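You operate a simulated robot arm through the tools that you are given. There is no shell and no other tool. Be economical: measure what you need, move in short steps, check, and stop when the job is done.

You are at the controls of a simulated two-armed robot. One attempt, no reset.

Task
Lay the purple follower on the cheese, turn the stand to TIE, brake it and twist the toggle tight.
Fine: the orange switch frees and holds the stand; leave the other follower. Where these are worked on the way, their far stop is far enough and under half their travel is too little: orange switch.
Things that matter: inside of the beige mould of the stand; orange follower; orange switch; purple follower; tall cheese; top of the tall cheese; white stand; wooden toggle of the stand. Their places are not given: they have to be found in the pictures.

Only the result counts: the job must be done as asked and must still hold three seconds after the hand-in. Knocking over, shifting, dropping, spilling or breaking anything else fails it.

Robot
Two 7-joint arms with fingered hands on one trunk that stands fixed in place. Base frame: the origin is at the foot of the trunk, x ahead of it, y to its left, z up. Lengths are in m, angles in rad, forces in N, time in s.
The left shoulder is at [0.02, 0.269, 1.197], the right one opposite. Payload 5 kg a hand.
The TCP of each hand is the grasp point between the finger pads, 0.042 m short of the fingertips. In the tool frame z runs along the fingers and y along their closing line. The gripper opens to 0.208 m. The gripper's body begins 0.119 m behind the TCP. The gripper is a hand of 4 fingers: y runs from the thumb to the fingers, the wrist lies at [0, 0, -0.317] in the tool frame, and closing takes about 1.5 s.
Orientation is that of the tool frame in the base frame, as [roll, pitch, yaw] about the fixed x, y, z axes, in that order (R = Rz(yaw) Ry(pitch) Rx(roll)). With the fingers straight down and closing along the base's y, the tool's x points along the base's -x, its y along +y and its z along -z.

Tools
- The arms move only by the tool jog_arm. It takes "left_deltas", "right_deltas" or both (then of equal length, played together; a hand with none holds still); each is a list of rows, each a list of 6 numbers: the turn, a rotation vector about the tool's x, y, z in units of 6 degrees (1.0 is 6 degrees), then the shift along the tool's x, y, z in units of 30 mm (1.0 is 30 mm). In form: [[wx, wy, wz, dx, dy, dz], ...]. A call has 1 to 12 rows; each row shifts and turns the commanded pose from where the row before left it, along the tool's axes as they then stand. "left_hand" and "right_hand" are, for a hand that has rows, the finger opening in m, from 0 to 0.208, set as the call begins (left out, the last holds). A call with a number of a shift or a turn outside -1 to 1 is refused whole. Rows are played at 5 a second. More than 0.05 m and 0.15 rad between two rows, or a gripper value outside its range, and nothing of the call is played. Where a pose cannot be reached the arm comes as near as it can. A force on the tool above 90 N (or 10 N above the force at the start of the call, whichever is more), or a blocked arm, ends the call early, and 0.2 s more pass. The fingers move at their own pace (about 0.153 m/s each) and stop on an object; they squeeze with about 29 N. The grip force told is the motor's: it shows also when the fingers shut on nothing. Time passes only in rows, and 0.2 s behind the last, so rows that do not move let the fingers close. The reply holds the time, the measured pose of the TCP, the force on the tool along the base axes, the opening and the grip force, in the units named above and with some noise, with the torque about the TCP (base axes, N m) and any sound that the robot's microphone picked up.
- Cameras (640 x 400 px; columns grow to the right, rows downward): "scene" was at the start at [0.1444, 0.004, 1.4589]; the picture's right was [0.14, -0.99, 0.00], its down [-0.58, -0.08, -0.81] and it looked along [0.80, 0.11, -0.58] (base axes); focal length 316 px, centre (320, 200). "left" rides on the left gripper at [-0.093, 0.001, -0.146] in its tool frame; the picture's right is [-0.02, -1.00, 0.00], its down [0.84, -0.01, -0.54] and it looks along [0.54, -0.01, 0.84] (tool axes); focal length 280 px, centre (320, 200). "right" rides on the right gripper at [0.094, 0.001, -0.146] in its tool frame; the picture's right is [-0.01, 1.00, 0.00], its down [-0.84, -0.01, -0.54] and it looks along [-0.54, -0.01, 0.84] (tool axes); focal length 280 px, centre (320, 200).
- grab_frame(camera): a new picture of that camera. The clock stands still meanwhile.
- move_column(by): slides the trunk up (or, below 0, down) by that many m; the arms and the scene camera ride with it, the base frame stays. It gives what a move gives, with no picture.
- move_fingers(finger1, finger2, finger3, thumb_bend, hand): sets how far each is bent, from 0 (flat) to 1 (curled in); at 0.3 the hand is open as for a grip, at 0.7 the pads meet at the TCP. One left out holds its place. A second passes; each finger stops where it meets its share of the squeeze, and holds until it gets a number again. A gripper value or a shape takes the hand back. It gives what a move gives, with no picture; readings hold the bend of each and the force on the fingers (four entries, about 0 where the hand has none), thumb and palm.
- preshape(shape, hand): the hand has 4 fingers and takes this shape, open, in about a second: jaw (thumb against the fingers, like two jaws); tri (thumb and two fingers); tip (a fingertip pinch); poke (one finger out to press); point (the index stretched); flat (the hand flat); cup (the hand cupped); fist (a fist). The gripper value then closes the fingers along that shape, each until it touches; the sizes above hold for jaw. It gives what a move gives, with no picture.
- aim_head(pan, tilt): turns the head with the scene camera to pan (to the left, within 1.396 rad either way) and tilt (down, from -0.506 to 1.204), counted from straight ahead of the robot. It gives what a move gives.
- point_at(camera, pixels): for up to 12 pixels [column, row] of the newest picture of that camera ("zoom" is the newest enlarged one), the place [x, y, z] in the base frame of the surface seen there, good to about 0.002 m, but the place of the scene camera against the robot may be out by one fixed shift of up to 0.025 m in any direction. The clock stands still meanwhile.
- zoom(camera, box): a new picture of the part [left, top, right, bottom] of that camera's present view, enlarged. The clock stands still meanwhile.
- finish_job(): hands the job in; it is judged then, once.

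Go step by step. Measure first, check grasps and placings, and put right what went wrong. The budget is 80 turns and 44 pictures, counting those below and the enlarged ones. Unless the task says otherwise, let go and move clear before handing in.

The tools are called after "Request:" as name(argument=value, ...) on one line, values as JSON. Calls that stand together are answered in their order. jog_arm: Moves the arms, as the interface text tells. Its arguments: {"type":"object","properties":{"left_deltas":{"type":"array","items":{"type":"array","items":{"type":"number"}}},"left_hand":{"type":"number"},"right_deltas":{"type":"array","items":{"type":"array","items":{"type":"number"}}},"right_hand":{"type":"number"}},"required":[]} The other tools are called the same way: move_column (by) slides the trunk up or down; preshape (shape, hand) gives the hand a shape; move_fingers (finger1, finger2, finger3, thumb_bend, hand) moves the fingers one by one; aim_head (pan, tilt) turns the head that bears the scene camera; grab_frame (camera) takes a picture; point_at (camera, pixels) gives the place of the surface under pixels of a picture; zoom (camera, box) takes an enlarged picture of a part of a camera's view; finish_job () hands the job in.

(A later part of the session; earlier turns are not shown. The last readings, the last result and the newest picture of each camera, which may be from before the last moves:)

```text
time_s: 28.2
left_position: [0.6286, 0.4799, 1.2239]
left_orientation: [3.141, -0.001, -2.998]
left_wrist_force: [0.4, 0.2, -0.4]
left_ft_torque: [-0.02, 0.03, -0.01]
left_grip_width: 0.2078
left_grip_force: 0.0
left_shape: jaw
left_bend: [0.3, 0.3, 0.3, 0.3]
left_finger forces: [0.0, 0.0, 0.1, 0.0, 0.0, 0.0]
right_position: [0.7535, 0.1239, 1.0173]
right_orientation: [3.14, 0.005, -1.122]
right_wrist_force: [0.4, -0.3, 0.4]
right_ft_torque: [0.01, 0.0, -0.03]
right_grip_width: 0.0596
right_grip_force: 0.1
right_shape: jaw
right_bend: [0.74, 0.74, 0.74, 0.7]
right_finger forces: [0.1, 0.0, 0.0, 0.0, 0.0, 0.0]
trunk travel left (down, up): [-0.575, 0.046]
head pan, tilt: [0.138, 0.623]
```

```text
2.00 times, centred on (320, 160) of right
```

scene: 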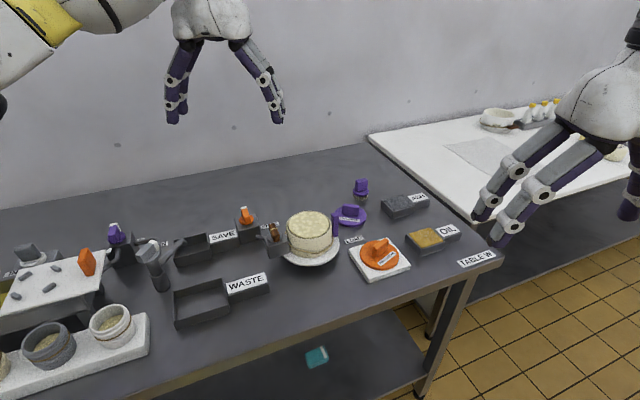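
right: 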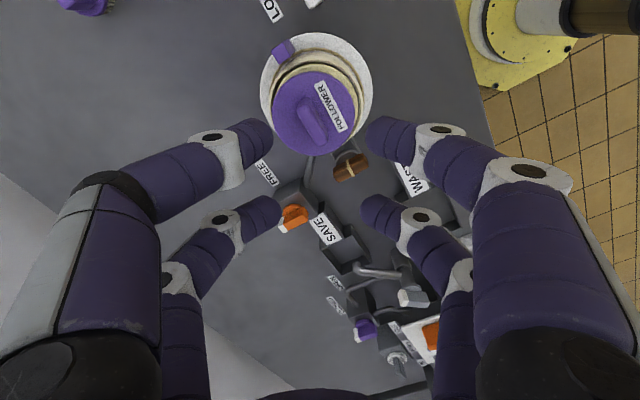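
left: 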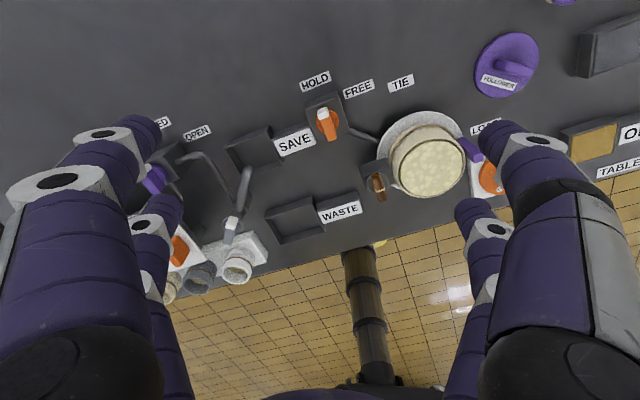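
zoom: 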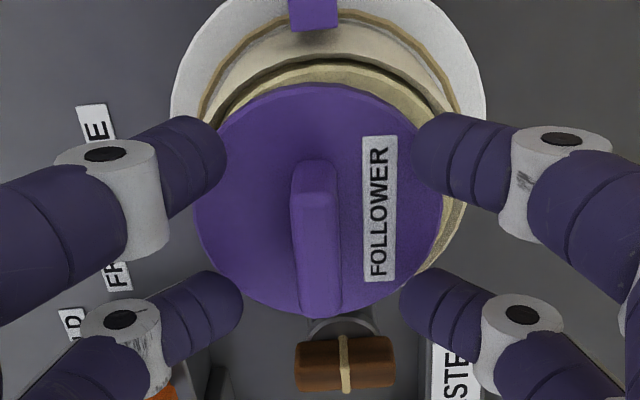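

The knob is aligned with the fingers. I'll close, slide to the centre and open a little.

Request:
jog_arm(right_deltas=[[0, 0, 0, -0.1, 0, 0], [0, 0, 0, 0, 0, 0], [0, 0, 0, 0, 0, 0], [0, 0, 0, 0, 0, 0], [0, 0, 0, 0, 0, -0.03], [0, 0, 0, 0.12, 0.1, 0], [0, 0, 0, 0.12, 0.1, 0], [0, 0, 0, 0, 0, 0]], right_hand=0.0)

Request:
zoom(camera="right", box=[200, 40, 440, 190])

Request:
zoom(camera="scene", box=[260, 180, 360, 260])

```text
time_s: 30.0
left_position: [0.6279, 0.4798, 1.2246]
left_orientation: [3.14, -0.001, -2.998]
left_wrist_force: [0.9, -0.2, 0.7]
left_ft_torque: [0.0, 0.01, -0.01]
left_grip_width: 0.2081
left_grip_force: 0.1
left_shape: jaw
left_bend: [0.3, 0.3, 0.3, 0.3]
left_finger forces: [0.0, 0.0, 0.1, 0.0, 0.0, 0.0]
right_position: [0.7486, 0.1185, 1.0193]
right_orientation: [3.14, 0.003, -1.121]
right_wrist_force: [0.2, -0.1, -0.7]
right_ft_torque: [-0.01, 0.02, -0.01]
right_grip_width: 0.006
right_grip_force: 29.5
right_shape: jaw
right_bend: [0.71, 0.71, 0.71, 0.71]
right_finger forces: [0.1, 24.7, 28.5, 0.1, 26.6, 0.0]
trunk travel left (down, up): [-0.575, 0.046]
head pan, tilt: [0.138, 0.623]
```

```text
2.67 times, centred on (320, 115) of right
```

zoom: 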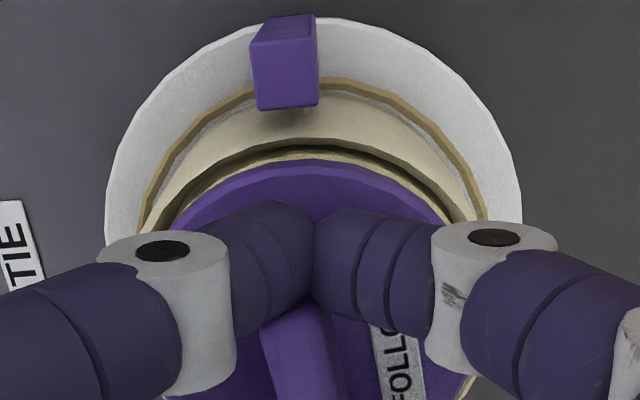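

```text
5.00 times, centred on (310, 220) of scene
```

zoom: 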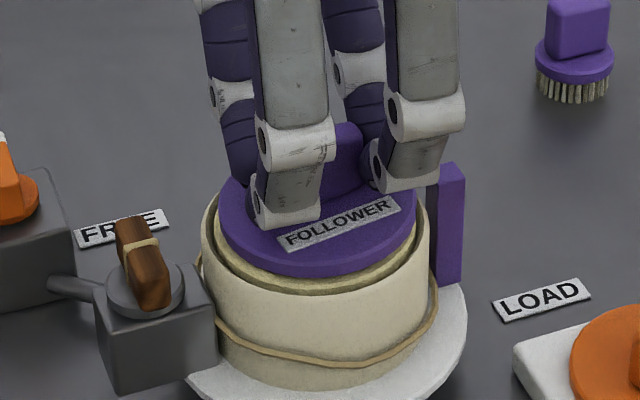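

It looks centred: in the scene zoom the follower spans columns 218–418 and the mould 202–430. I'll open in tiny steps and then lift.

Request:
jog_arm(right_deltas=[[0, 0, 0, 0, 0, 0.03], [0, 0, 0, 0, 0, 0]], right_hand=0.009)

Request:
jog_arm(right_deltas=[[0, 0, 0, 0, 0, 0], [0, 0, 0, 0, 0, 0]], right_hand=0.02)

Request:
jog_arm(right_deltas=[[0, 0, 0, 0, 0, 0], [0, 0, 0, 0, 0, 0], [0, 0, 0, 0, 0, -0.5], [0, 0, 0, 0, 0, -1], [0, 0, 0, 0, 0, -1], [0, 0, 0, 0, 0, -1], [0, 0, 0, 0, 0, -1]], right_hand=0.05)

Request:
zoom(camera="right", box=[200, 20, 440, 170])

```text
time_s: 30.6
left_position: [0.6266, 0.4787, 1.225]
left_orientation: [-3.142, 0.0, -3.0]
left_wrist_force: [-0.5, 0.3, 0.6]
left_ft_torque: [-0.02, 0.01, -0.03]
left_grip_width: 0.2082
left_grip_force: 0.0
left_shape: jaw
left_bend: [0.3, 0.3, 0.3, 0.3]
left_finger forces: [0.0, 0.0, 0.0, 0.0, 0.0, 0.1]
right_position: [0.7496, 0.1186, 1.0172]
right_orientation: [3.139, 0.003, -1.123]
right_wrist_force: [0.7, 0.6, 0.3]
right_ft_torque: [0.03, 0.05, -0.02]
right_grip_width: 0.0093
right_grip_force: 0.2
right_shape: jaw
right_bend: [0.71, 0.71, 0.71, 0.7]
right_finger forces: [0.0, 2.0, 1.6, 0.0, 2.9, 0.0]
trunk travel left (down, up): [-0.575, 0.046]
head pan, tilt: [0.138, 0.623]
```

```text
time_s: 31.2
left_position: [0.6284, 0.4793, 1.2254]
left_orientation: [-3.141, 0.0, -2.999]
left_wrist_force: [-0.3, -0.5, -0.3]
left_ft_torque: [-0.02, -0.02, -0.02]
left_grip_width: 0.2077
left_grip_force: 0.1
left_shape: jaw
left_bend: [0.3, 0.3, 0.3, 0.3]
left_finger forces: [0.0, 0.0, 0.0, 0.0, 0.0, 0.0]
right_position: [0.7492, 0.1178, 1.0175]
right_orientation: [3.141, 0.003, -1.123]
right_wrist_force: [-0.2, -0.4, 0.4]
right_ft_torque: [0.05, -0.02, 0.0]
right_grip_width: 0.0195
right_grip_force: 0.0
right_shape: jaw
right_bend: [0.72, 0.72, 0.72, 0.7]
right_finger forces: [0.0, 0.0, 0.0, 0.0, 0.0, 0.1]
trunk travel left (down, up): [-0.575, 0.046]
head pan, tilt: [0.138, 0.623]
```

```text
time_s: 32.8
left_position: [0.6265, 0.4804, 1.2255]
left_orientation: [-3.141, 0.002, -2.996]
left_wrist_force: [0.2, 0.0, 0.2]
left_ft_torque: [-0.03, -0.09, 0.01]
left_grip_width: 0.2078
left_grip_force: 0.2
left_shape: jaw
left_bend: [0.3, 0.3, 0.3, 0.3]
left_finger forces: [0.1, 0.0, 0.0, 0.0, 0.0, 0.0]
right_position: [0.7483, 0.1191, 1.1527]
right_orientation: [3.139, 0.001, -1.12]
right_wrist_force: [-1.2, 0.2, 0.3]
right_ft_torque: [-0.07, -0.03, -0.01]
right_grip_width: 0.0493
right_grip_force: 0.0
right_shape: jaw
right_bend: [0.73, 0.73, 0.73, 0.7]
right_finger forces: [0.0, 0.0, 0.0, 0.0, 0.0, 0.0]
trunk travel left (down, up): [-0.575, 0.046]
head pan, tilt: [0.138, 0.623]
```

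```text
2.67 times, centred on (320, 95) of right
```

zoom: 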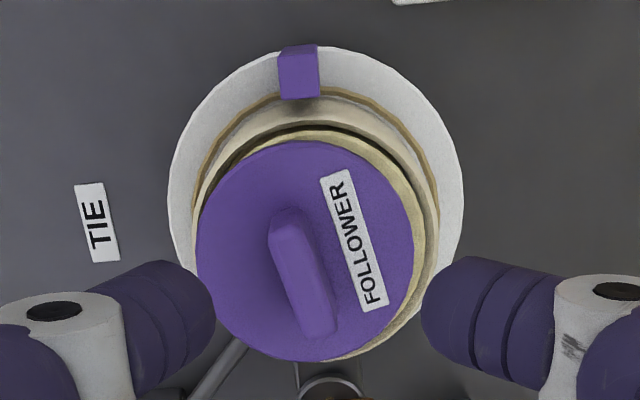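

The follower is now only about 4 mm off. I'll check this with edge points.

Request:
point_at(camera="zoom", pixels=[[201, 250], [408, 250], [305, 145], [305, 355], [425, 230], [193, 220], [320, 130], [300, 75], [290, 70], [418, 160], [97, 222], [460, 200]])

```text
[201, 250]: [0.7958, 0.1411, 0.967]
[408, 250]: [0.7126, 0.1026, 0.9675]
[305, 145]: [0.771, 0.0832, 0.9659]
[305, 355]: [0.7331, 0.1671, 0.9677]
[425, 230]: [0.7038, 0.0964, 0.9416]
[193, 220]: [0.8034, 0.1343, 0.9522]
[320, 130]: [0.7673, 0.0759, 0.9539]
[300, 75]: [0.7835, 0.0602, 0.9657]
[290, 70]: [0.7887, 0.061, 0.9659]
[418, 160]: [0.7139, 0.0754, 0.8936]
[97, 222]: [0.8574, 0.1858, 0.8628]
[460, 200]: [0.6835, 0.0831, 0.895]
```

The follower rests flat on the cheese with its centre at (0.753,0.1235) and its bottom at 0.957, about 5 mm off centre, which is acceptable. Next I'll retreat the right hand and bring the left hand over the switch.

Request:
jog_arm(right_deltas=[[0, 0, 0, 0, 0, -1], [0, 0, 0, 0.8, 0.9, 0], [0, 0, 0, 0.8, 0.9, 0], [0, 0, 0, 0.8, 0.9, 0], [0, 0, 0, 0.8, 0.9, 0], [0, 0, 0, 0.8, 0.9, 0], [0, 0, 0, 0.8, 0.9, 0], [0, 0, 0, 0.8, 0.9, 0], [0, 0, 0, 0.8, 0.9, 0]], left_deltas=[[0, 0, -0.9, 0, 0, 0], [0, 0, -0.9, 0, 0, 0], [0, 0, -0.9, 0, 0, 0], [0, 0, -0.9, 0, 0, 0], [0, 0, 0, 0, 0, 0], [0, 0, 0, 0, 0, 0], [0, 0, 0, 0, 0, 0], [0, 0, 0, 0, 0, 0], [0, 0, 0, 0, 0, 0]], left_hand=0.09)

Request:
jog_arm(left_deltas=[[0, 0, 0, -0.2, -1, 0.5], [0, 0, 0, -0.2, -1, 0.5], [0, 0, 0, -0.2, -1, 0.5], [0, 0, 0, -0.2, -1, 0.5], [0, 0, 0, -0.2, -1, 0.5], [0, 0, 0, -0.2, -1, 0.5], [0, 0, 0, -0.2, -1, 0.5], [0, 0, 0, -0.27, -0.9, 0.5], [0, 0, 0, 0, 0, 0.5]])

Request:
grab_frame(camera="left")

```text
time_s: 34.8
left_position: [0.6279, 0.4768, 1.2263]
left_orientation: [-3.141, 0.0, -2.621]
left_wrist_force: [0.1, -1.6, 0.6]
left_ft_torque: [0.15, -0.05, -0.04]
left_grip_width: 0.0909
left_grip_force: 0.0
left_shape: jaw
left_bend: [0.73, 0.73, 0.73, 0.7]
left_finger forces: [0.1, 0.1, 0.1, 0.0, 0.0, 0.0]
right_position: [0.6369, -0.1506, 1.183]
right_orientation: [3.141, 0.002, -1.123]
right_wrist_force: [-0.2, -0.1, -0.1]
right_ft_torque: [0.1, -0.05, 0.01]
right_grip_width: 0.0498
right_grip_force: 0.0
right_shape: jaw
right_bend: [0.73, 0.73, 0.73, 0.7]
right_finger forces: [0.0, 0.0, 0.0, 0.1, 0.0, 0.1]
trunk travel left (down, up): [-0.575, 0.046]
head pan, tilt: [0.138, 0.623]
```

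```text
time_s: 36.8
left_position: [0.7892, 0.2992, 1.0901]
left_orientation: [3.141, -0.001, -2.621]
left_wrist_force: [0.8, 0.7, -0.6]
left_ft_torque: [-0.06, -0.01, 0.01]
left_grip_width: 0.0907
left_grip_force: 0.0
left_shape: jaw
left_bend: [0.73, 0.73, 0.73, 0.7]
left_finger forces: [0.0, 0.0, 0.1, 0.0, 0.0, 0.0]
right_position: [0.6381, -0.1481, 1.1817]
right_orientation: [3.14, 0.005, -1.119]
right_wrist_force: [0.3, 1.4, -0.4]
right_ft_torque: [-0.12, 0.0, -0.02]
right_grip_width: 0.0497
right_grip_force: 0.0
right_shape: jaw
right_bend: [0.73, 0.73, 0.73, 0.7]
right_finger forces: [0.0, 0.0, 0.0, 0.1, 0.0, 0.0]
trunk travel left (down, up): [-0.575, 0.046]
head pan, tilt: [0.138, 0.623]
```

```text
15 pictures are left
```

left: 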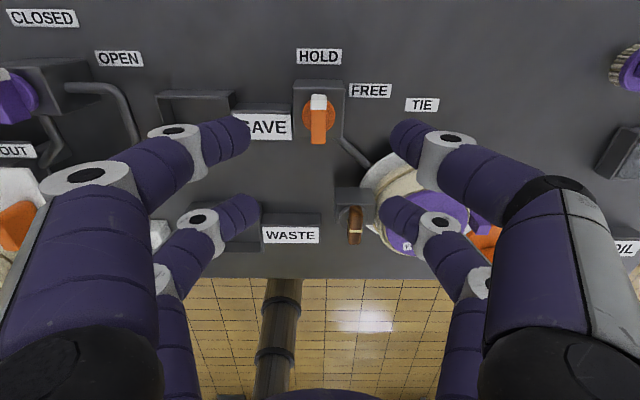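

The handle at left (318,118) is aligned with the tool x axis. I'll measure it and the toggle.

Request:
point_at(camera="left", pixels=[[318, 96], [318, 105], [318, 118], [319, 130], [319, 141], [312, 120], [325, 120], [306, 115], [330, 115], [300, 90], [340, 135], [298, 135]])

Request:
point_at(camera="left", pixels=[[355, 206], [355, 214], [355, 222], [354, 232], [354, 242], [348, 222], [362, 222], [343, 200], [370, 200], [341, 230], [420, 105], [319, 56]])

```text
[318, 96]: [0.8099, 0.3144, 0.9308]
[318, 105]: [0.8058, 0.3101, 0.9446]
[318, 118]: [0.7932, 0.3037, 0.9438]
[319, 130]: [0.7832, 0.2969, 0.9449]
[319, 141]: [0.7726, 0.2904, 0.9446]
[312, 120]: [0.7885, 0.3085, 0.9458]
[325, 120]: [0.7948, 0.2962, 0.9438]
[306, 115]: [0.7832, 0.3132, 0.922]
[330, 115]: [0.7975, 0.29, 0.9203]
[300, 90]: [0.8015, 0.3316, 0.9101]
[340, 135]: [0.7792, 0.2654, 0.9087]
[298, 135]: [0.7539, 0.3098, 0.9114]
```

```text
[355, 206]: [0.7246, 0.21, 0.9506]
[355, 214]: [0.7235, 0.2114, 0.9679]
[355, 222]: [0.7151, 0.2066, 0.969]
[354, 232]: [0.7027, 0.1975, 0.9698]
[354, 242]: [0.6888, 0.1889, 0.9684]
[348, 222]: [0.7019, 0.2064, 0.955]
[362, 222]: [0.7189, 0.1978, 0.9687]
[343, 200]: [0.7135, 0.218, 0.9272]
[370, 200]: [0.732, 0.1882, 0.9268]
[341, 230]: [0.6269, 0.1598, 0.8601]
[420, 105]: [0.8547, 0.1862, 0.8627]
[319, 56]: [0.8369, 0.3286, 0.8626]
```

The switch pivot is near (0.791,0.302), the handle top is at 0.945 and the disc at 0.921. I'll lower over it and grip.

Request:
jog_arm(left_deltas=[[0, 0, 0, -0.1, 0.05, 0], [0, 0, 0, 0, 0, 1], [0, 0, 0, 0, 0, 1], [0, 0, 0, 0, 0, 1], [0, 0, 0, 0, 0, 0.9], [0, 0, 0, 0, 0, 0.25], [0, 0, 0, 0, 0, 0]], left_hand=0.055)

Request:
jog_arm(left_deltas=[[0, 0, 0, 0, 0, 0], [0, 0, 0, 0, 0, 0], [0, 0, 0, 0, 0, 0], [0, 0, 0, 0, 0, 0]], left_hand=0.0)

Request:
zoom(camera="left", box=[200, 60, 440, 260])

```text
time_s: 38.4
left_position: [0.7907, 0.3007, 0.9657]
left_orientation: [-3.141, -0.001, -2.622]
left_wrist_force: [0.7, 1.0, -0.3]
left_ft_torque: [0.0, 0.03, 0.0]
left_grip_width: 0.0553
left_grip_force: 0.1
left_shape: jaw
left_bend: [0.73, 0.73, 0.73, 0.7]
left_finger forces: [0.0, 0.1, 0.0, 0.1, 0.0, 0.0]
right_position: [0.6389, -0.1494, 1.1822]
right_orientation: [3.139, 0.002, -1.121]
right_wrist_force: [-0.8, 0.1, 1.0]
right_ft_torque: [-0.01, -0.04, -0.02]
right_grip_width: 0.0496
right_grip_force: 0.0
right_shape: jaw
right_bend: [0.73, 0.73, 0.73, 0.7]
right_finger forces: [0.0, 0.0, 0.0, 0.0, 0.1, 0.1]
trunk travel left (down, up): [-0.575, 0.046]
head pan, tilt: [0.138, 0.623]
```

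```text
time_s: 39.4
left_position: [0.7895, 0.3, 0.9654]
left_orientation: [-3.142, 0.0, -2.622]
left_wrist_force: [-2.5, -1.4, -5.6]
left_ft_torque: [0.01, 0.0, -0.03]
left_grip_width: 0.0061
left_grip_force: 28.9
left_shape: jaw
left_bend: [0.71, 0.71, 0.69, 0.7]
left_finger forces: [25.7, 24.1, 23.9, 0.1, 22.8, 0.0]
right_position: [0.6385, -0.1493, 1.1826]
right_orientation: [3.14, 0.002, -1.121]
right_wrist_force: [0.1, 0.4, 0.5]
right_ft_torque: [-0.03, 0.0, 0.0]
right_grip_width: 0.0498
right_grip_force: 0.0
right_shape: jaw
right_bend: [0.73, 0.73, 0.73, 0.7]
right_finger forces: [0.1, 0.0, 0.0, 0.1, 0.0, 0.0]
trunk travel left (down, up): [-0.575, 0.046]
head pan, tilt: [0.138, 0.623]
```

```text
2.00 times, centred on (320, 160) of left
```

zoom: 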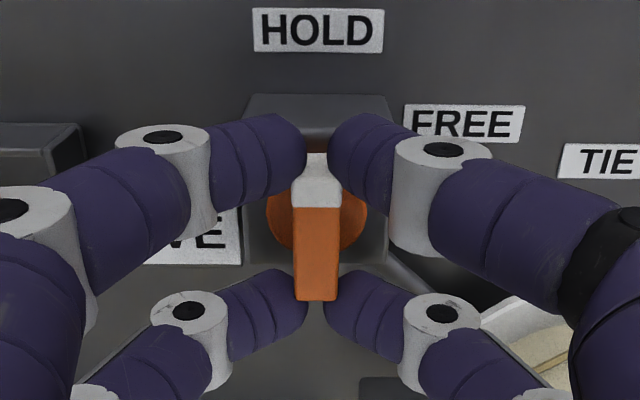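

All four fingers grip the handle. I'll twist clockwise toward FREE, checking the torque.

Request:
jog_arm(left_deltas=[[0, 0, 1, 0, 0, 0], [0, 0, 1, 0, 0, 0], [0, 0, 1, 0, 0, 0], [0, 0, 1, 0, 0, 0], [0, 0, 1, 0, 0, 0], [0, 0, 1, 0, 0, 0], [0, 0, 1, 0, 0, 0], [0, 0, 1, 0, 0, 0], [0, 0, 1, 0, 0, 0]])

Request:
jog_arm(left_deltas=[[0, 0, 1, 0, 0, 0], [0, 0, 1, 0, 0, 0]])

Request:
jog_arm(left_deltas=[[0, 0, 0.8, 0, 0, 0], [0, 0, 0.8, 0, 0, 0]])

Request:
zoom(camera="left", box=[180, 40, 480, 240])

```text
time_s: 41.4
left_position: [0.7904, 0.3012, 0.9661]
left_orientation: [3.14, -0.001, 2.719]
left_wrist_force: [-26.6, -5.3, -15.0]
left_ft_torque: [-0.27, 0.78, 0.03]
left_grip_width: 0.0056
left_grip_force: 28.9
left_shape: jaw
left_bend: [0.71, 0.71, 0.69, 0.7]
left_finger forces: [20.8, 26.0, 34.1, 0.0, 25.8, 0.0]
right_position: [0.6376, -0.1487, 1.1831]
right_orientation: [3.14, 0.004, -1.12]
right_wrist_force: [-0.5, 0.1, 0.1]
right_ft_torque: [0.0, -0.04, 0.02]
right_grip_width: 0.0495
right_grip_force: 0.0
right_shape: jaw
right_bend: [0.73, 0.73, 0.73, 0.7]
right_finger forces: [0.1, 0.1, 0.1, 0.0, 0.0, 0.0]
trunk travel left (down, up): [-0.575, 0.046]
head pan, tilt: [0.138, 0.623]
```

```text
time_s: 42.0
left_position: [0.789, 0.3018, 0.9658]
left_orientation: [-3.141, 0.002, 2.509]
left_wrist_force: [-28.3, -3.7, -17.6]
left_ft_torque: [-0.25, 0.85, 0.04]
left_grip_width: 0.0057
left_grip_force: 29.2
left_shape: jaw
left_bend: [0.71, 0.71, 0.69, 0.7]
left_finger forces: [20.3, 25.1, 34.2, 0.1, 27.0, 0.0]
right_position: [0.6369, -0.1495, 1.1837]
right_orientation: [3.14, 0.002, -1.121]
right_wrist_force: [-1.1, 0.5, 0.3]
right_ft_torque: [0.0, 0.01, -0.02]
right_grip_width: 0.0497
right_grip_force: 0.1
right_shape: jaw
right_bend: [0.73, 0.73, 0.73, 0.7]
right_finger forces: [0.0, 0.0, 0.0, 0.0, 0.0, 0.0]
trunk travel left (down, up): [-0.575, 0.046]
head pan, tilt: [0.138, 0.623]
```

```text
time_s: 42.6
left_position: [0.7905, 0.3025, 0.9661]
left_orientation: [-3.141, 0.0, 2.343]
left_wrist_force: [-27.8, 0.4, -18.3]
left_ft_torque: [-0.15, 0.87, 0.02]
left_grip_width: 0.0058
left_grip_force: 29.1
left_shape: jaw
left_bend: [0.71, 0.71, 0.68, 0.7]
left_finger forces: [20.2, 24.6, 34.0, 0.0, 27.3, 0.0]
right_position: [0.6372, -0.1488, 1.1835]
right_orientation: [3.139, 0.002, -1.12]
right_wrist_force: [0.4, 0.3, 0.2]
right_ft_torque: [0.01, -0.03, -0.05]
right_grip_width: 0.0496
right_grip_force: 0.1
right_shape: jaw
right_bend: [0.73, 0.73, 0.73, 0.7]
right_finger forces: [0.1, 0.0, 0.0, 0.1, 0.0, 0.0]
trunk travel left (down, up): [-0.575, 0.046]
head pan, tilt: [0.138, 0.623]
```

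```text
2.00 times, centred on (330, 140) of left
```

zoom: 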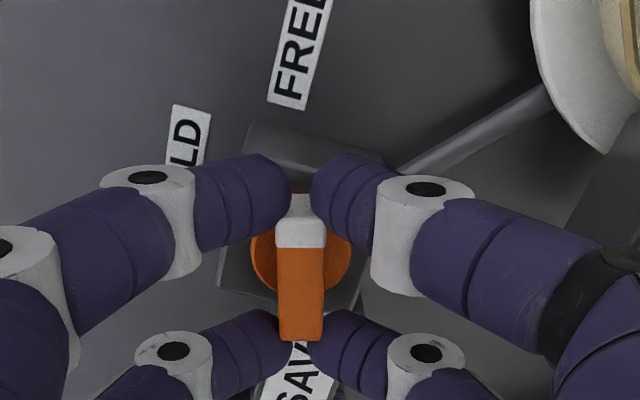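

The handle now points at FREE with no stop felt (torque about 0). I'll twist a bit more to reach the stop.

Request:
jog_arm(left_deltas=[[0, 0, 0.7, 0, 0, 0], [0, 0, 0.7, 0, 0, 0]])

Request:
jog_arm(left_deltas=[[0, 0, 0.7, 0, 0, 0], [0, 0, 0, 0, 0, 0]])

```text
time_s: 43.2
left_position: [0.7901, 0.3018, 0.9652]
left_orientation: [-3.141, 0.001, 2.196]
left_wrist_force: [-26.8, 2.9, -17.0]
left_ft_torque: [-0.01, 0.86, 0.01]
left_grip_width: 0.0053
left_grip_force: 29.0
left_shape: jaw
left_bend: [0.71, 0.71, 0.68, 0.7]
left_finger forces: [20.7, 24.5, 33.5, 0.1, 27.6, 0.0]
right_position: [0.6378, -0.1487, 1.1831]
right_orientation: [3.139, 0.004, -1.121]
right_wrist_force: [0.2, 0.0, -1.0]
right_ft_torque: [-0.03, 0.02, 0.0]
right_grip_width: 0.0496
right_grip_force: 0.0
right_shape: jaw
right_bend: [0.73, 0.73, 0.73, 0.7]
right_finger forces: [0.0, 0.0, 0.1, 0.0, 0.0, 0.0]
trunk travel left (down, up): [-0.575, 0.046]
head pan, tilt: [0.138, 0.623]
```

```text
time_s: 43.8
left_position: [0.7906, 0.3015, 0.9653]
left_orientation: [-3.14, -0.001, 2.121]
left_wrist_force: [-24.3, 4.9, -16.8]
left_ft_torque: [0.02, 0.86, -0.03]
left_grip_width: 0.0057
left_grip_force: 29.1
left_shape: jaw
left_bend: [0.71, 0.71, 0.69, 0.7]
left_finger forces: [20.9, 24.7, 33.4, 0.0, 27.7, 0.0]
right_position: [0.6378, -0.1484, 1.1832]
right_orientation: [3.14, 0.004, -1.121]
right_wrist_force: [-0.1, -0.7, -0.1]
right_ft_torque: [0.04, 0.01, -0.02]
right_grip_width: 0.0497
right_grip_force: 0.1
right_shape: jaw
right_bend: [0.73, 0.73, 0.73, 0.7]
right_finger forces: [0.0, 0.0, 0.1, 0.0, 0.1, 0.0]
trunk travel left (down, up): [-0.575, 0.046]
head pan, tilt: [0.138, 0.623]
```

The hand has turned 88° in total. I'll release, lift and look at the switch.

Request:
jog_arm(left_deltas=[[0, 0, 0, 0, 0, 0], [0, 0, 0, 0, 0, 0], [0, 0, 0, 0, 0, 0], [0, 0, 0, 0, 0, -0.5], [0, 0, 0, 0, 0, -1], [0, 0, 0, 0, 0, -1], [0, 0, 0, 0, 0, -1]], left_hand=0.055)

Request:
grab_frame(camera="left")

```text
time_s: 45.4
left_position: [0.7899, 0.3017, 1.072]
left_orientation: [3.14, 0.0, 2.122]
left_wrist_force: [-0.3, 0.2, -0.3]
left_ft_torque: [0.08, -0.08, 0.0]
left_grip_width: 0.0546
left_grip_force: 0.0
left_shape: jaw
left_bend: [0.73, 0.73, 0.73, 0.7]
left_finger forces: [0.0, 0.0, 0.1, 0.1, 0.0, 0.1]
right_position: [0.6374, -0.1503, 1.1834]
right_orientation: [3.141, 0.004, -1.121]
right_wrist_force: [-0.6, -0.8, 0.3]
right_ft_torque: [0.03, -0.13, 0.01]
right_grip_width: 0.0496
right_grip_force: 0.0
right_shape: jaw
right_bend: [0.73, 0.73, 0.73, 0.7]
right_finger forces: [0.0, 0.0, 0.1, 0.0, 0.1, 0.1]
trunk travel left (down, up): [-0.575, 0.046]
head pan, tilt: [0.138, 0.623]
```

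```text
12 pictures are left
```

left: 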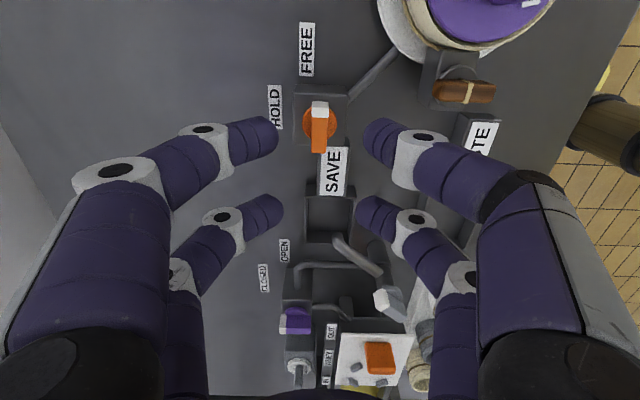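

The switch tip now points at FREE. Next I'll clear the left hand and turn the right hand to yaw −0.6, so that one column of the closed fingers can push the purple post round counter-clockwise.

Request:
jog_arm(left_deltas=[[0, 0, 0, 0, 0, -1], [0, 0, 0, 1, 0, -0.5], [0, 0, 0, 1, 0, -0.5], [0, 0, 0, 1, 0, 0], [0, 0, 0, 1, 0, 0], [0, 0, 0, 1, 0, 0], [0, 0, 0, 1, 0, 0]], right_deltas=[[0, 0, -1, 0, 0, 0], [0, 0, -1, 0, 0, 0], [0, 0, -1, 0, 0, 0], [0, 0, -1, 0, 0, 0], [0, 0, -0.96, 0, 0, 0], [0, 0, 0, 0, 0, 0], [0, 0, 0, 0, 0, 0]], right_hand=0.0)

Request:
point_at(camera="left", pixels=[[319, 108], [319, 130], [319, 150], [307, 50]])

```text
time_s: 47.0
left_position: [0.6952, 0.455, 1.1319]
left_orientation: [3.141, 0.003, 2.124]
left_wrist_force: [-0.4, 0.0, 0.7]
left_ft_torque: [-0.04, -0.04, -0.03]
left_grip_width: 0.0546
left_grip_force: 0.0
left_shape: jaw
left_bend: [0.73, 0.73, 0.73, 0.7]
left_finger forces: [0.1, 0.1, 0.0, 0.1, 0.0, 0.1]
right_position: [0.6384, -0.1477, 1.1834]
right_orientation: [3.142, 0.002, -0.601]
right_wrist_force: [-0.5, 2.0, 0.8]
right_ft_torque: [-0.08, -0.08, -0.02]
right_grip_width: 0.0
right_grip_force: 28.7
right_shape: jaw
right_bend: [0.7, 0.7, 0.7, 0.7]
right_finger forces: [0.0, 0.0, 0.1, 0.0, 0.1, 0.1]
trunk travel left (down, up): [-0.575, 0.046]
head pan, tilt: [0.138, 0.623]
```

```text
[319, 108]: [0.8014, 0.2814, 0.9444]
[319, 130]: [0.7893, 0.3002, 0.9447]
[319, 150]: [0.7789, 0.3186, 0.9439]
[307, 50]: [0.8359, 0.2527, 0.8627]
```

The yaw is reachable. I'll move to above the start point of the push.

Request:
jog_arm(right_deltas=[[0, 0, 0, 0.05, -0.94, 0.3], [0, 0, 0, 0.05, -0.94, 0.3], [0, 0, 0, 0.05, -0.94, 0.3], [0, 0, 0, 0.05, -0.94, 0.3], [0, 0, 0, 0.05, -0.94, 0.3], [0, 0, 0, 0.05, -0.94, 0.3], [0, 0, 0, 0.05, -0.94, 0.4], [0, 0, 0, 0, -0.9, 0.4], [0, 0, 0, 0, 0, 0]])

Request:
grab_frame(camera="right")

```text
time_s: 49.0
left_position: [0.6956, 0.4548, 1.1314]
left_orientation: [3.141, -0.001, 2.121]
left_wrist_force: [0.1, -0.9, 1.1]
left_ft_torque: [0.06, 0.02, -0.02]
left_grip_width: 0.0548
left_grip_force: 0.0
left_shape: jaw
left_bend: [0.73, 0.73, 0.73, 0.7]
left_finger forces: [0.1, 0.1, 0.0, 0.0, 0.0, 0.0]
right_position: [0.7735, 0.0293, 1.1039]
right_orientation: [-3.141, 0.005, -0.603]
right_wrist_force: [0.5, -0.3, -0.9]
right_ft_torque: [0.06, 0.0, 0.0]
right_grip_width: 0.0
right_grip_force: 29.2
right_shape: jaw
right_bend: [0.7, 0.7, 0.7, 0.7]
right_finger forces: [0.0, 0.1, 0.0, 0.0, 0.0, 0.0]
trunk travel left (down, up): [-0.575, 0.046]
head pan, tilt: [0.138, 0.623]
```

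```text
11 pictures are left
```

right: 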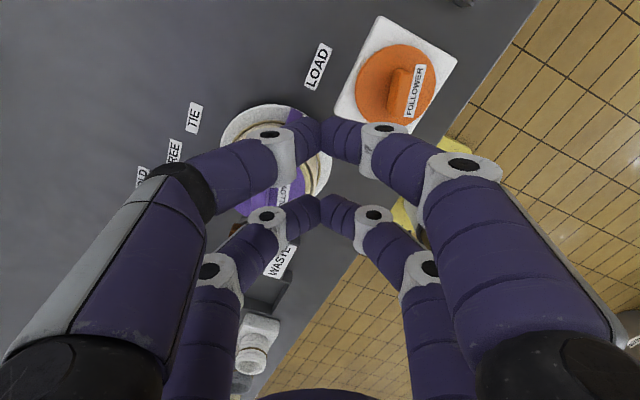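

The post lies behind the near-left finger in this view. I'll check the tip positions to place the pushing column.

Request:
point_at(camera="right", pixels=[[314, 135], [326, 135], [314, 212], [326, 212], [275, 140], [275, 215], [440, 165]])

```text
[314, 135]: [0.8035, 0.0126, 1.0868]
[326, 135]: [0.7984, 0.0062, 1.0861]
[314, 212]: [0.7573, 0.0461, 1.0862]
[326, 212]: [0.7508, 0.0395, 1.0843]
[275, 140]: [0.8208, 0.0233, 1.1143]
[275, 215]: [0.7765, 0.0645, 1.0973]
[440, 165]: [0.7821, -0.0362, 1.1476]
```

The columns are where expected, at (0.750,0.046) and (0.800,0.010). I'll descend and begin pushing the post along its arc.

Request:
jog_arm(right_deltas=[[0, 0, 0, 0, 0, 1], [0, 0, 0, 0, 0, 1], [0, 0, 0, 0, 0, 1], [0, 0, 0, 0, 0, 1], [0, 0, 0, 0, 0, 0.3], [0, 0, 0, 0, 0, 0]])

Request:
jog_arm(right_deltas=[[0, 0, 0, 0.267, -0.227, 0], [0, 0, 0, 0.232, -0.262, 0], [0, 0, 0, 0.194, -0.2915, 0], [0, 0, 0, 0.151, -0.316, 0], [0, 0, 0, 0.106, -0.334, 0], [0, 0, 0, 0.058, -0.345, 0]])

Request:
grab_frame(camera="scene")

```text
time_s: 50.4
left_position: [0.6948, 0.4532, 1.1316]
left_orientation: [3.139, 0.0, 2.121]
left_wrist_force: [0.4, -0.4, 0.5]
left_ft_torque: [0.02, -0.02, -0.02]
left_grip_width: 0.0548
left_grip_force: 0.0
left_shape: jaw
left_bend: [0.73, 0.73, 0.73, 0.7]
left_finger forces: [0.1, 0.0, 0.1, 0.0, 0.0, 0.0]
right_position: [0.7739, 0.0265, 0.9775]
right_orientation: [-3.138, 0.002, -0.604]
right_wrist_force: [13.9, -18.5, 34.2]
right_ft_torque: [0.93, 0.16, -0.23]
right_grip_width: 0.0
right_grip_force: 28.9
right_shape: jaw
right_bend: [0.7, 0.7, 0.7, 0.7]
right_finger forces: [0.0, 0.0, 77.4, 0.1, 0.0, 0.0]
trunk travel left (down, up): [-0.575, 0.046]
head pan, tilt: [0.138, 0.623]
```

```text
time_s: 51.8
left_position: [0.6951, 0.4557, 1.1303]
left_orientation: [3.141, 0.001, 2.124]
left_wrist_force: [-0.5, -0.1, 0.7]
left_ft_torque: [-0.02, -0.1, -0.01]
left_grip_width: 0.0547
left_grip_force: 0.0
left_shape: jaw
left_bend: [0.73, 0.73, 0.73, 0.7]
left_finger forces: [0.1, 0.0, 0.0, 0.0, 0.1, 0.1]
right_position: [0.8293, 0.0577, 0.9754]
right_orientation: [-3.141, 0.005, -0.602]
right_wrist_force: [0.4, 0.5, 0.7]
right_ft_torque: [-0.04, -0.08, -0.02]
right_grip_width: 0.0002
right_grip_force: 28.8
right_shape: jaw
right_bend: [0.7, 0.7, 0.71, 0.7]
right_finger forces: [0.1, 0.0, 0.1, 0.1, 0.1, 0.0]
trunk travel left (down, up): [-0.575, 0.046]
head pan, tilt: [0.138, 0.623]
```

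```text
10 pictures are left
```

scene: 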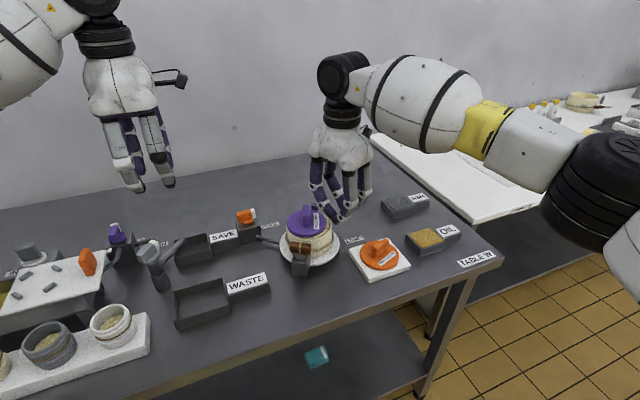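

A finger touched something on the way down, but the stand has turned and the toggle block is now at scene (300,260). I'll zoom to see the state.

Request:
zoom(camera="scene", box=[250, 180, 370, 280])

```text
4.00 times, centred on (310, 230) of scene
```

zoom: 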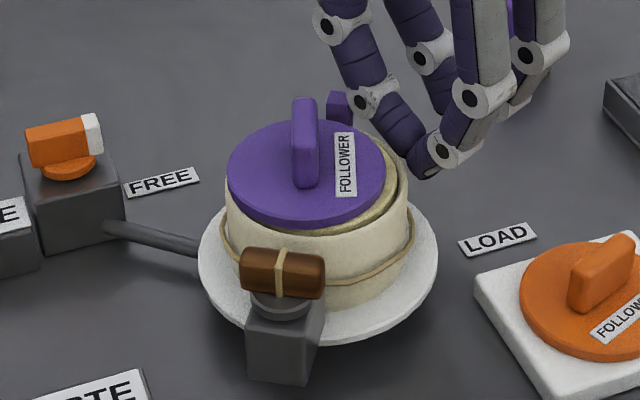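

The post is now behind the follower at zoom (340,105). I'll measure the toggle and post angles.

Request:
point_at(camera="zoom", pixels=[[262, 262], [282, 262], [315, 262], [284, 305], [340, 97], [336, 110], [228, 170], [384, 170], [305, 232], [285, 348], [160, 182], [300, 115]])

```text
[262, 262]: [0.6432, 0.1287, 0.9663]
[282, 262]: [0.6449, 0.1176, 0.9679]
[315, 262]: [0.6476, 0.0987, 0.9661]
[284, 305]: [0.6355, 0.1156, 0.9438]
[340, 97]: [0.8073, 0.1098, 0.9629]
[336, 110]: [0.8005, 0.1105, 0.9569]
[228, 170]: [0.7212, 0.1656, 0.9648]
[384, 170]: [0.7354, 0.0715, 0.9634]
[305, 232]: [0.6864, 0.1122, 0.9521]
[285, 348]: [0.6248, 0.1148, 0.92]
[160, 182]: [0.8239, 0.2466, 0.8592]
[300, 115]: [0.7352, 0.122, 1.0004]
```

Corrected for the camera shift, the post is at about −3°, so it coasted ahead of the finger, and it needs to reach about +31°. I'll continue much more slowly.

Request:
jog_arm(right_deltas=[[0, 0, 0, 0.005, -0.327, 0], [0, 0, 0, -0.038, -0.325, 0], [0, 0, 0, -0.027, -0.128, 0], [0, 0, 0, -0.034, -0.127, 0], [0, 0, 0, -0.04, -0.125, 0], [0, 0, 0, -0.047, -0.122, 0], [0, 0, 0, -0.053, -0.12, 0], [0, 0, 0, -0.059, -0.117, 0], [0, 0, 0, -0.065, -0.114, 0], [0, 0, 0, -0.071, -0.11, 0], [0, 0, 0, 0, 0, 0]])

Request:
zoom(camera="scene", box=[250, 180, 370, 280])

```text
time_s: 54.2
left_position: [0.6974, 0.4545, 1.1297]
left_orientation: [3.14, -0.001, 2.123]
left_wrist_force: [0.6, -0.6, 0.2]
left_ft_torque: [-0.03, -0.03, -0.02]
left_grip_width: 0.0547
left_grip_force: 0.0
left_shape: jaw
left_bend: [0.73, 0.73, 0.73, 0.7]
left_finger forces: [0.0, 0.0, 0.1, 0.1, 0.0, 0.1]
right_position: [0.8483, 0.1014, 0.9748]
right_orientation: [-3.141, 0.002, -0.605]
right_wrist_force: [29.5, -17.6, 4.7]
right_ft_torque: [-0.36, -0.41, 1.04]
right_grip_width: 0.0
right_grip_force: 28.6
right_shape: jaw
right_bend: [0.7, 0.7, 0.71, 0.7]
right_finger forces: [0.0, 73.5, 0.1, 0.0, 0.1, 0.0]
trunk travel left (down, up): [-0.575, 0.046]
head pan, tilt: [0.138, 0.623]
```

```text
4.00 times, centred on (310, 230) of scene
```

zoom: 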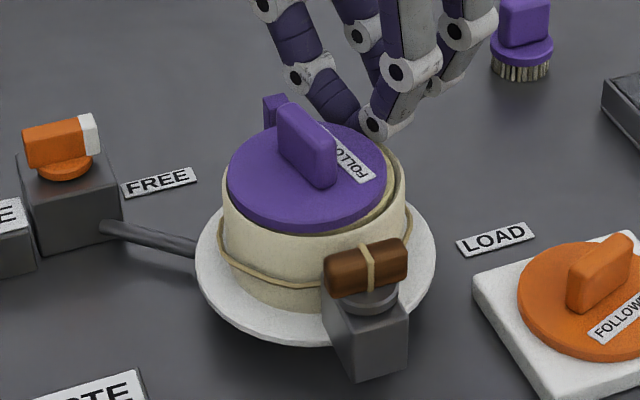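

The force rose to about 34 N, possibly at a stop. I'll measure the angles now.

Request:
point_at(camera="zoom", pixels=[[335, 262], [370, 262], [398, 255], [372, 300], [278, 99], [270, 112], [158, 180], [228, 170], [383, 170], [280, 232], [495, 237], [284, 107]])

```text
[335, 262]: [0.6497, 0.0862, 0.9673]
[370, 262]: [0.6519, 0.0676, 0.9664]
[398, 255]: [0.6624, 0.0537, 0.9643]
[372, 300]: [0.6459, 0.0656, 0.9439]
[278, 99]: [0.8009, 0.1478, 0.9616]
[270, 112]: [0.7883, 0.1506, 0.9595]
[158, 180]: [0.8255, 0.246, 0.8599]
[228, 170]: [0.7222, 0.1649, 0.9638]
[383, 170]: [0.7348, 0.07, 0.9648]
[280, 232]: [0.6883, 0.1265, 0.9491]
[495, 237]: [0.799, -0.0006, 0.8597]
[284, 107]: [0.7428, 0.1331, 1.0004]
```

The stand is at about 28°, and TIE is at about 31°; it seems the finger dragged the mould rather than pushing the post. I'll back off straight outward, rise and look from above.

Request:
jog_arm(right_deltas=[[0, 0, 0, 0.3, 0, 0], [0, 0, 0, 0.7, 0, 0], [0, 0, 0, 0.5, 0, 0], [0, 0, 0, 0, 0, -1], [0, 0, 0, 0, 0, -1], [0, 0, 0, 0, 0, -1], [0, 0, 0, 0, 0, -1], [0, 0, 0, 0, 0.5, -1]])

Request:
grab_frame(camera="right")

```text
time_s: 56.2
left_position: [0.6953, 0.4556, 1.1315]
left_orientation: [3.14, 0.002, 2.125]
left_wrist_force: [-0.6, -0.7, 0.2]
left_ft_torque: [0.04, -0.1, -0.02]
left_grip_width: 0.0548
left_grip_force: 0.1
left_shape: jaw
left_bend: [0.73, 0.73, 0.73, 0.7]
left_finger forces: [0.1, 0.0, 0.0, 0.0, 0.0, 0.1]
right_position: [0.918, -0.0459, 1.1146]
right_orientation: [-3.139, 0.028, -0.713]
right_wrist_force: [-0.1, 0.6, -0.6]
right_ft_torque: [-0.13, -0.01, 0.0]
right_grip_width: 0.0
right_grip_force: 28.7
right_shape: jaw
right_bend: [0.7, 0.7, 0.71, 0.7]
right_finger forces: [0.1, 0.0, 0.0, 0.0, 0.1, 0.0]
right hand out of reach, approached as far as the arm can: row 7, 8
trunk travel left (down, up): [-0.575, 0.046]
head pan, tilt: [0.138, 0.623]
stopped in row 8 (right hand): the arm was blocked; the commanded pose is now the measured one
```

```text
7 pictures are left
```

right: 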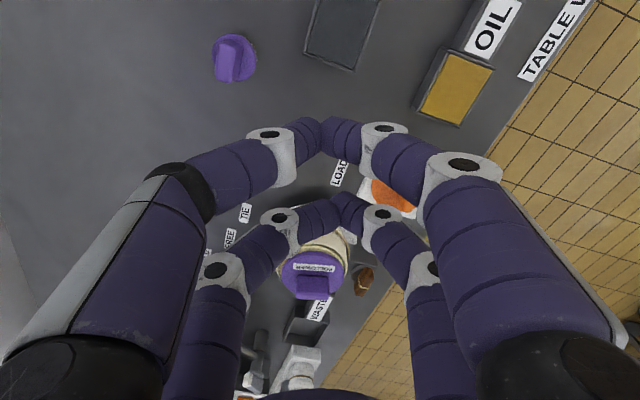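

The fingers hide the post in this view, but the LOAD and TIE labels are visible, so I'll measure both. I'll also take a scene zoom with the hand clear.

Request:
point_at(camera="right", pixels=[[340, 173], [245, 213], [230, 239], [300, 285], [321, 285], [283, 275], [345, 262], [363, 278], [361, 285]])

Request:
zoom(camera="scene", box=[260, 185, 350, 275])

```text
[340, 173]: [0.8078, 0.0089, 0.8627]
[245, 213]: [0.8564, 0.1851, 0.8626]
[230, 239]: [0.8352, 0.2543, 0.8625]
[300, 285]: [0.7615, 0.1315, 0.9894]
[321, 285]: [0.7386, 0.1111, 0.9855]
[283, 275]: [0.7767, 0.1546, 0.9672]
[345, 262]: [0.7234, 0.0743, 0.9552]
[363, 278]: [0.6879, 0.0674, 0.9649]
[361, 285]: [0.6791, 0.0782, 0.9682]
```

```text
4.44 times, centred on (305, 230) of scene
```

zoom: 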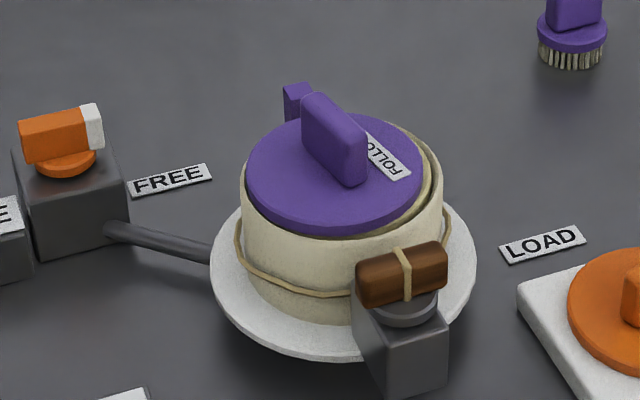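

The labels fit a centre of (0.745,0.121) with LOAD at −60.4° and TIE at +29.6°. I'll measure the post and toggle in this zoom.

Request:
point_at(camera="zoom", pixels=[[297, 90], [288, 93], [310, 89], [402, 260], [403, 275], [170, 180], [540, 243], [247, 180], [421, 180], [335, 230], [400, 315], [362, 275]])

Request:
point_at(camera="zoom", pixels=[[214, 250], [473, 250], [300, 357], [232, 222], [462, 215], [240, 320], [442, 258], [330, 110]])

```text
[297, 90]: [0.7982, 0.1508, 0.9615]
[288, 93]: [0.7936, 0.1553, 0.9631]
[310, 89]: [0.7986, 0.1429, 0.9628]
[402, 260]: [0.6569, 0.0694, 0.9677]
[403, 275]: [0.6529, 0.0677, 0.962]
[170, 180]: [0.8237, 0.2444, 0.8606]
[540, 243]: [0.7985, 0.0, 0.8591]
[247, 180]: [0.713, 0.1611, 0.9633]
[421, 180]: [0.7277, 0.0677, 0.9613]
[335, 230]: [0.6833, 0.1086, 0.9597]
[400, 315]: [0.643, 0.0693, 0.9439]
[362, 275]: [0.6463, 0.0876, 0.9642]
```

```text
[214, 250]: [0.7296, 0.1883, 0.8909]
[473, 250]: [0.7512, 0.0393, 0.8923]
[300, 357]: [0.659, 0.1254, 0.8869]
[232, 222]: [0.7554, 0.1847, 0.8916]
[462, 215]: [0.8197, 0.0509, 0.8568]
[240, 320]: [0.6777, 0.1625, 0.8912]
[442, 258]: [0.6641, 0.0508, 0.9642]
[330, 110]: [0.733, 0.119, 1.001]
```

The post averages about 30°, so the stand is at TIE, and the follower is still well seated. I'll bring the left hand back to the switch to brake.

Request:
jog_arm(left_deltas=[[0, 0, 0, -1, 0, 0], [0, 0, 0, -1, 0, 0], [0, 0, 0, -1, 0, 0], [0, 0, 0, -1, 0, 0], [0, 0, 0, -1, 0, 0], [0, 0, 0, -1, 0, 0], [0, 0, 0, 0, 0, 1], [0, 0, 0, 0, 0, 1], [0, 0, 0, 0, 0, 1], [0, 0, 0, 0, 0, 1], [0, 0, 0, 0, 0, 1], [0, 0, 0, 0, 0, 0]], left_hand=0.055)

Request:
jog_arm(left_deltas=[[0, 0, 0, 0, 0, 0.5], [0, 0, 0, 0, 0, 0]])

Request:
jog_arm(left_deltas=[[0, 0, 0, 0, 0, 0], [0, 0, 0, 0, 0, 0], [0, 0, 0, 0, 0, 0], [0, 0, 0, 0, 0, 0]], left_hand=0.0)

```text
time_s: 58.8
left_position: [0.7891, 0.2991, 0.9811]
left_orientation: [3.141, -0.001, 2.121]
left_wrist_force: [-0.2, -0.1, 1.4]
left_ft_torque: [0.04, -0.01, -0.01]
left_grip_width: 0.0549
left_grip_force: 0.1
left_shape: jaw
left_bend: [0.73, 0.73, 0.73, 0.7]
left_finger forces: [0.0, 0.0, 0.1, 0.0, 0.0, 0.1]
right_position: [0.9177, -0.0491, 1.1141]
right_orientation: [-3.139, 0.027, -0.716]
right_wrist_force: [0.0, -0.1, -0.1]
right_ft_torque: [0.05, -0.06, 0.0]
right_grip_width: 0.0
right_grip_force: 28.8
right_shape: jaw
right_bend: [0.7, 0.7, 0.71, 0.7]
right_finger forces: [0.1, 0.0, 0.0, 0.0, 0.0, 0.0]
trunk travel left (down, up): [-0.575, 0.046]
head pan, tilt: [0.138, 0.623]
```

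```text
time_s: 59.4
left_position: [0.7902, 0.2993, 0.9658]
left_orientation: [3.14, 0.001, 2.122]
left_wrist_force: [-0.4, 0.3, -0.3]
left_ft_torque: [0.0, -0.02, -0.01]
left_grip_width: 0.0548
left_grip_force: 0.0
left_shape: jaw
left_bend: [0.73, 0.73, 0.73, 0.7]
left_finger forces: [0.0, 0.1, 0.1, 0.0, 0.0, 0.0]
right_position: [0.9186, -0.048, 1.1135]
right_orientation: [-3.139, 0.026, -0.715]
right_wrist_force: [0.1, 0.6, -0.2]
right_ft_torque: [0.0, -0.01, -0.01]
right_grip_width: 0.0
right_grip_force: 28.7
right_shape: jaw
right_bend: [0.7, 0.7, 0.71, 0.7]
right_finger forces: [0.0, 0.1, 0.1, 0.1, 0.0, 0.0]
trunk travel left (down, up): [-0.575, 0.046]
head pan, tilt: [0.138, 0.623]
```

```text
time_s: 60.4
left_position: [0.7911, 0.3005, 0.9651]
left_orientation: [-3.14, -0.001, 2.123]
left_wrist_force: [8.1, 0.2, -6.1]
left_ft_torque: [0.13, -0.17, 0.32]
left_grip_width: 0.0033
left_grip_force: 28.5
left_shape: jaw
left_bend: [0.71, 0.71, 0.71, 0.72]
left_finger forces: [0.0, 27.6, 30.5, 0.0, 22.9, 0.0]
right_position: [0.9185, -0.0477, 1.1138]
right_orientation: [-3.139, 0.029, -0.716]
right_wrist_force: [-0.3, 0.4, 0.0]
right_ft_torque: [-0.04, -0.03, 0.02]
right_grip_width: 0.0002
right_grip_force: 29.1
right_shape: jaw
right_bend: [0.7, 0.7, 0.71, 0.7]
right_finger forces: [0.0, 0.0, 0.0, 0.1, 0.0, 0.1]
trunk travel left (down, up): [-0.575, 0.046]
head pan, tilt: [0.138, 0.623]
```

The handle is gripped. I'll twist counter-clockwise back to HOLD.

Request:
jog_arm(left_deltas=[[0, 0, -1, 0, 0, 0], [0, 0, -1, 0, 0, 0], [0, 0, -1, 0, 0, 0], [0, 0, -1, 0, 0, 0], [0, 0, -1, 0, 0, 0], [0, 0, -1, 0, 0, 0], [0, 0, -1, 0, 0, 0], [0, 0, -1, 0, 0, 0], [0, 0, -1, 0, 0, 0], [0, 0, -1, 0, 0, 0]])

Request:
jog_arm(left_deltas=[[0, 0, -1, 0, 0, 0], [0, 0, -1, 0, 0, 0], [0, 0, -1, 0, 0, 0], [0, 0, -1, 0, 0, 0], [0, 0, -1, 0, 0, 0], [0, 0, -0.6, 0, 0, 0], [0, 0, 0, 0, 0, 0]])

Request:
jog_arm(left_deltas=[[0, 0, 0, 0, 0, 0], [0, 0, 0, 0, 0, 0], [0, 0, 0, 0, 0, -0.5], [0, 0, 0, 0, 0, -1], [0, 0, 0, 0, 0, -1], [0, 0, 0, 0, 0, -1], [0, 0, 0, 0, 0, -0.8]], left_hand=0.055)

Request:
grab_frame(camera="left")

```text
time_s: 62.6
left_position: [0.7914, 0.3025, 0.965]
left_orientation: [-3.141, 0.0, -3.112]
left_wrist_force: [21.5, 11.5, -3.8]
left_ft_torque: [0.39, -0.44, -0.05]
left_grip_width: 0.003
left_grip_force: 29.1
left_shape: jaw
left_bend: [0.71, 0.71, 0.71, 0.72]
left_finger forces: [0.1, 27.3, 27.8, 0.1, 27.7, 0.0]
right_position: [0.9196, -0.0472, 1.1119]
right_orientation: [3.141, 0.029, -0.717]
right_wrist_force: [-0.2, 0.2, -0.5]
right_ft_torque: [0.03, 0.01, 0.01]
right_grip_width: 0.0002
right_grip_force: 29.3
right_shape: jaw
right_bend: [0.7, 0.7, 0.71, 0.7]
right_finger forces: [0.0, 0.1, 0.0, 0.2, 0.0, 0.0]
trunk travel left (down, up): [-0.575, 0.046]
head pan, tilt: [0.138, 0.623]
```

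```text
time_s: 64.2
left_position: [0.7923, 0.3028, 0.9653]
left_orientation: [-3.141, 0.0, -2.525]
left_wrist_force: [14.5, 21.5, -1.1]
left_ft_torque: [0.61, -0.26, -0.17]
left_grip_width: 0.0029
left_grip_force: 28.7
left_shape: jaw
left_bend: [0.71, 0.71, 0.71, 0.72]
left_finger forces: [0.1, 27.7, 27.1, 0.0, 28.7, 0.1]
right_position: [0.9195, -0.047, 1.1127]
right_orientation: [-3.14, 0.026, -0.715]
right_wrist_force: [0.5, -0.2, 0.0]
right_ft_torque: [-0.02, 0.0, -0.02]
right_grip_width: 0.0001
right_grip_force: 29.3
right_shape: jaw
right_bend: [0.7, 0.7, 0.71, 0.7]
right_finger forces: [0.0, 0.0, 0.0, 0.0, 0.1, 0.0]
trunk travel left (down, up): [-0.575, 0.046]
head pan, tilt: [0.138, 0.623]
```

```text
time_s: 65.8
left_position: [0.7889, 0.3009, 1.0955]
left_orientation: [-3.142, 0.001, -2.529]
left_wrist_force: [-1.1, 0.0, 0.3]
left_ft_torque: [0.07, -0.07, -0.01]
left_grip_width: 0.0544
left_grip_force: 0.1
left_shape: jaw
left_bend: [0.73, 0.73, 0.73, 0.7]
left_finger forces: [0.2, 0.1, 0.0, 0.0, 0.0, 0.0]
right_position: [0.9183, -0.0481, 1.1149]
right_orientation: [-3.14, 0.026, -0.716]
right_wrist_force: [-0.1, -0.8, -0.9]
right_ft_torque: [-0.01, -0.08, 0.02]
right_grip_width: 0.0001
right_grip_force: 29.1
right_shape: jaw
right_bend: [0.7, 0.7, 0.71, 0.7]
right_finger forces: [0.0, 0.0, 0.1, 0.0, 0.0, 0.0]
trunk travel left (down, up): [-0.575, 0.046]
head pan, tilt: [0.138, 0.623]
```

```text
5 pictures are left
```

left: 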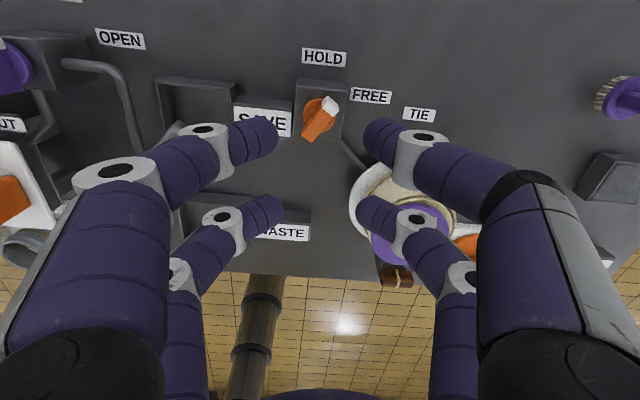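

The handle turned only partway: its tip at (331,103) is about 30° short of HOLD. I'll measure it and regrip in line with it.

Request:
point_at(camera="left", pixels=[[331, 103], [320, 121], [310, 138], [392, 276], [405, 278], [383, 276]])

```text
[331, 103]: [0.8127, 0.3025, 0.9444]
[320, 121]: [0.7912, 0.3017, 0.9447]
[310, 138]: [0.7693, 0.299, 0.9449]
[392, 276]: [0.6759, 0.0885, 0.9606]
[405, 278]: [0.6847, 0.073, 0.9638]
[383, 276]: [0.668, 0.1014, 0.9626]
```

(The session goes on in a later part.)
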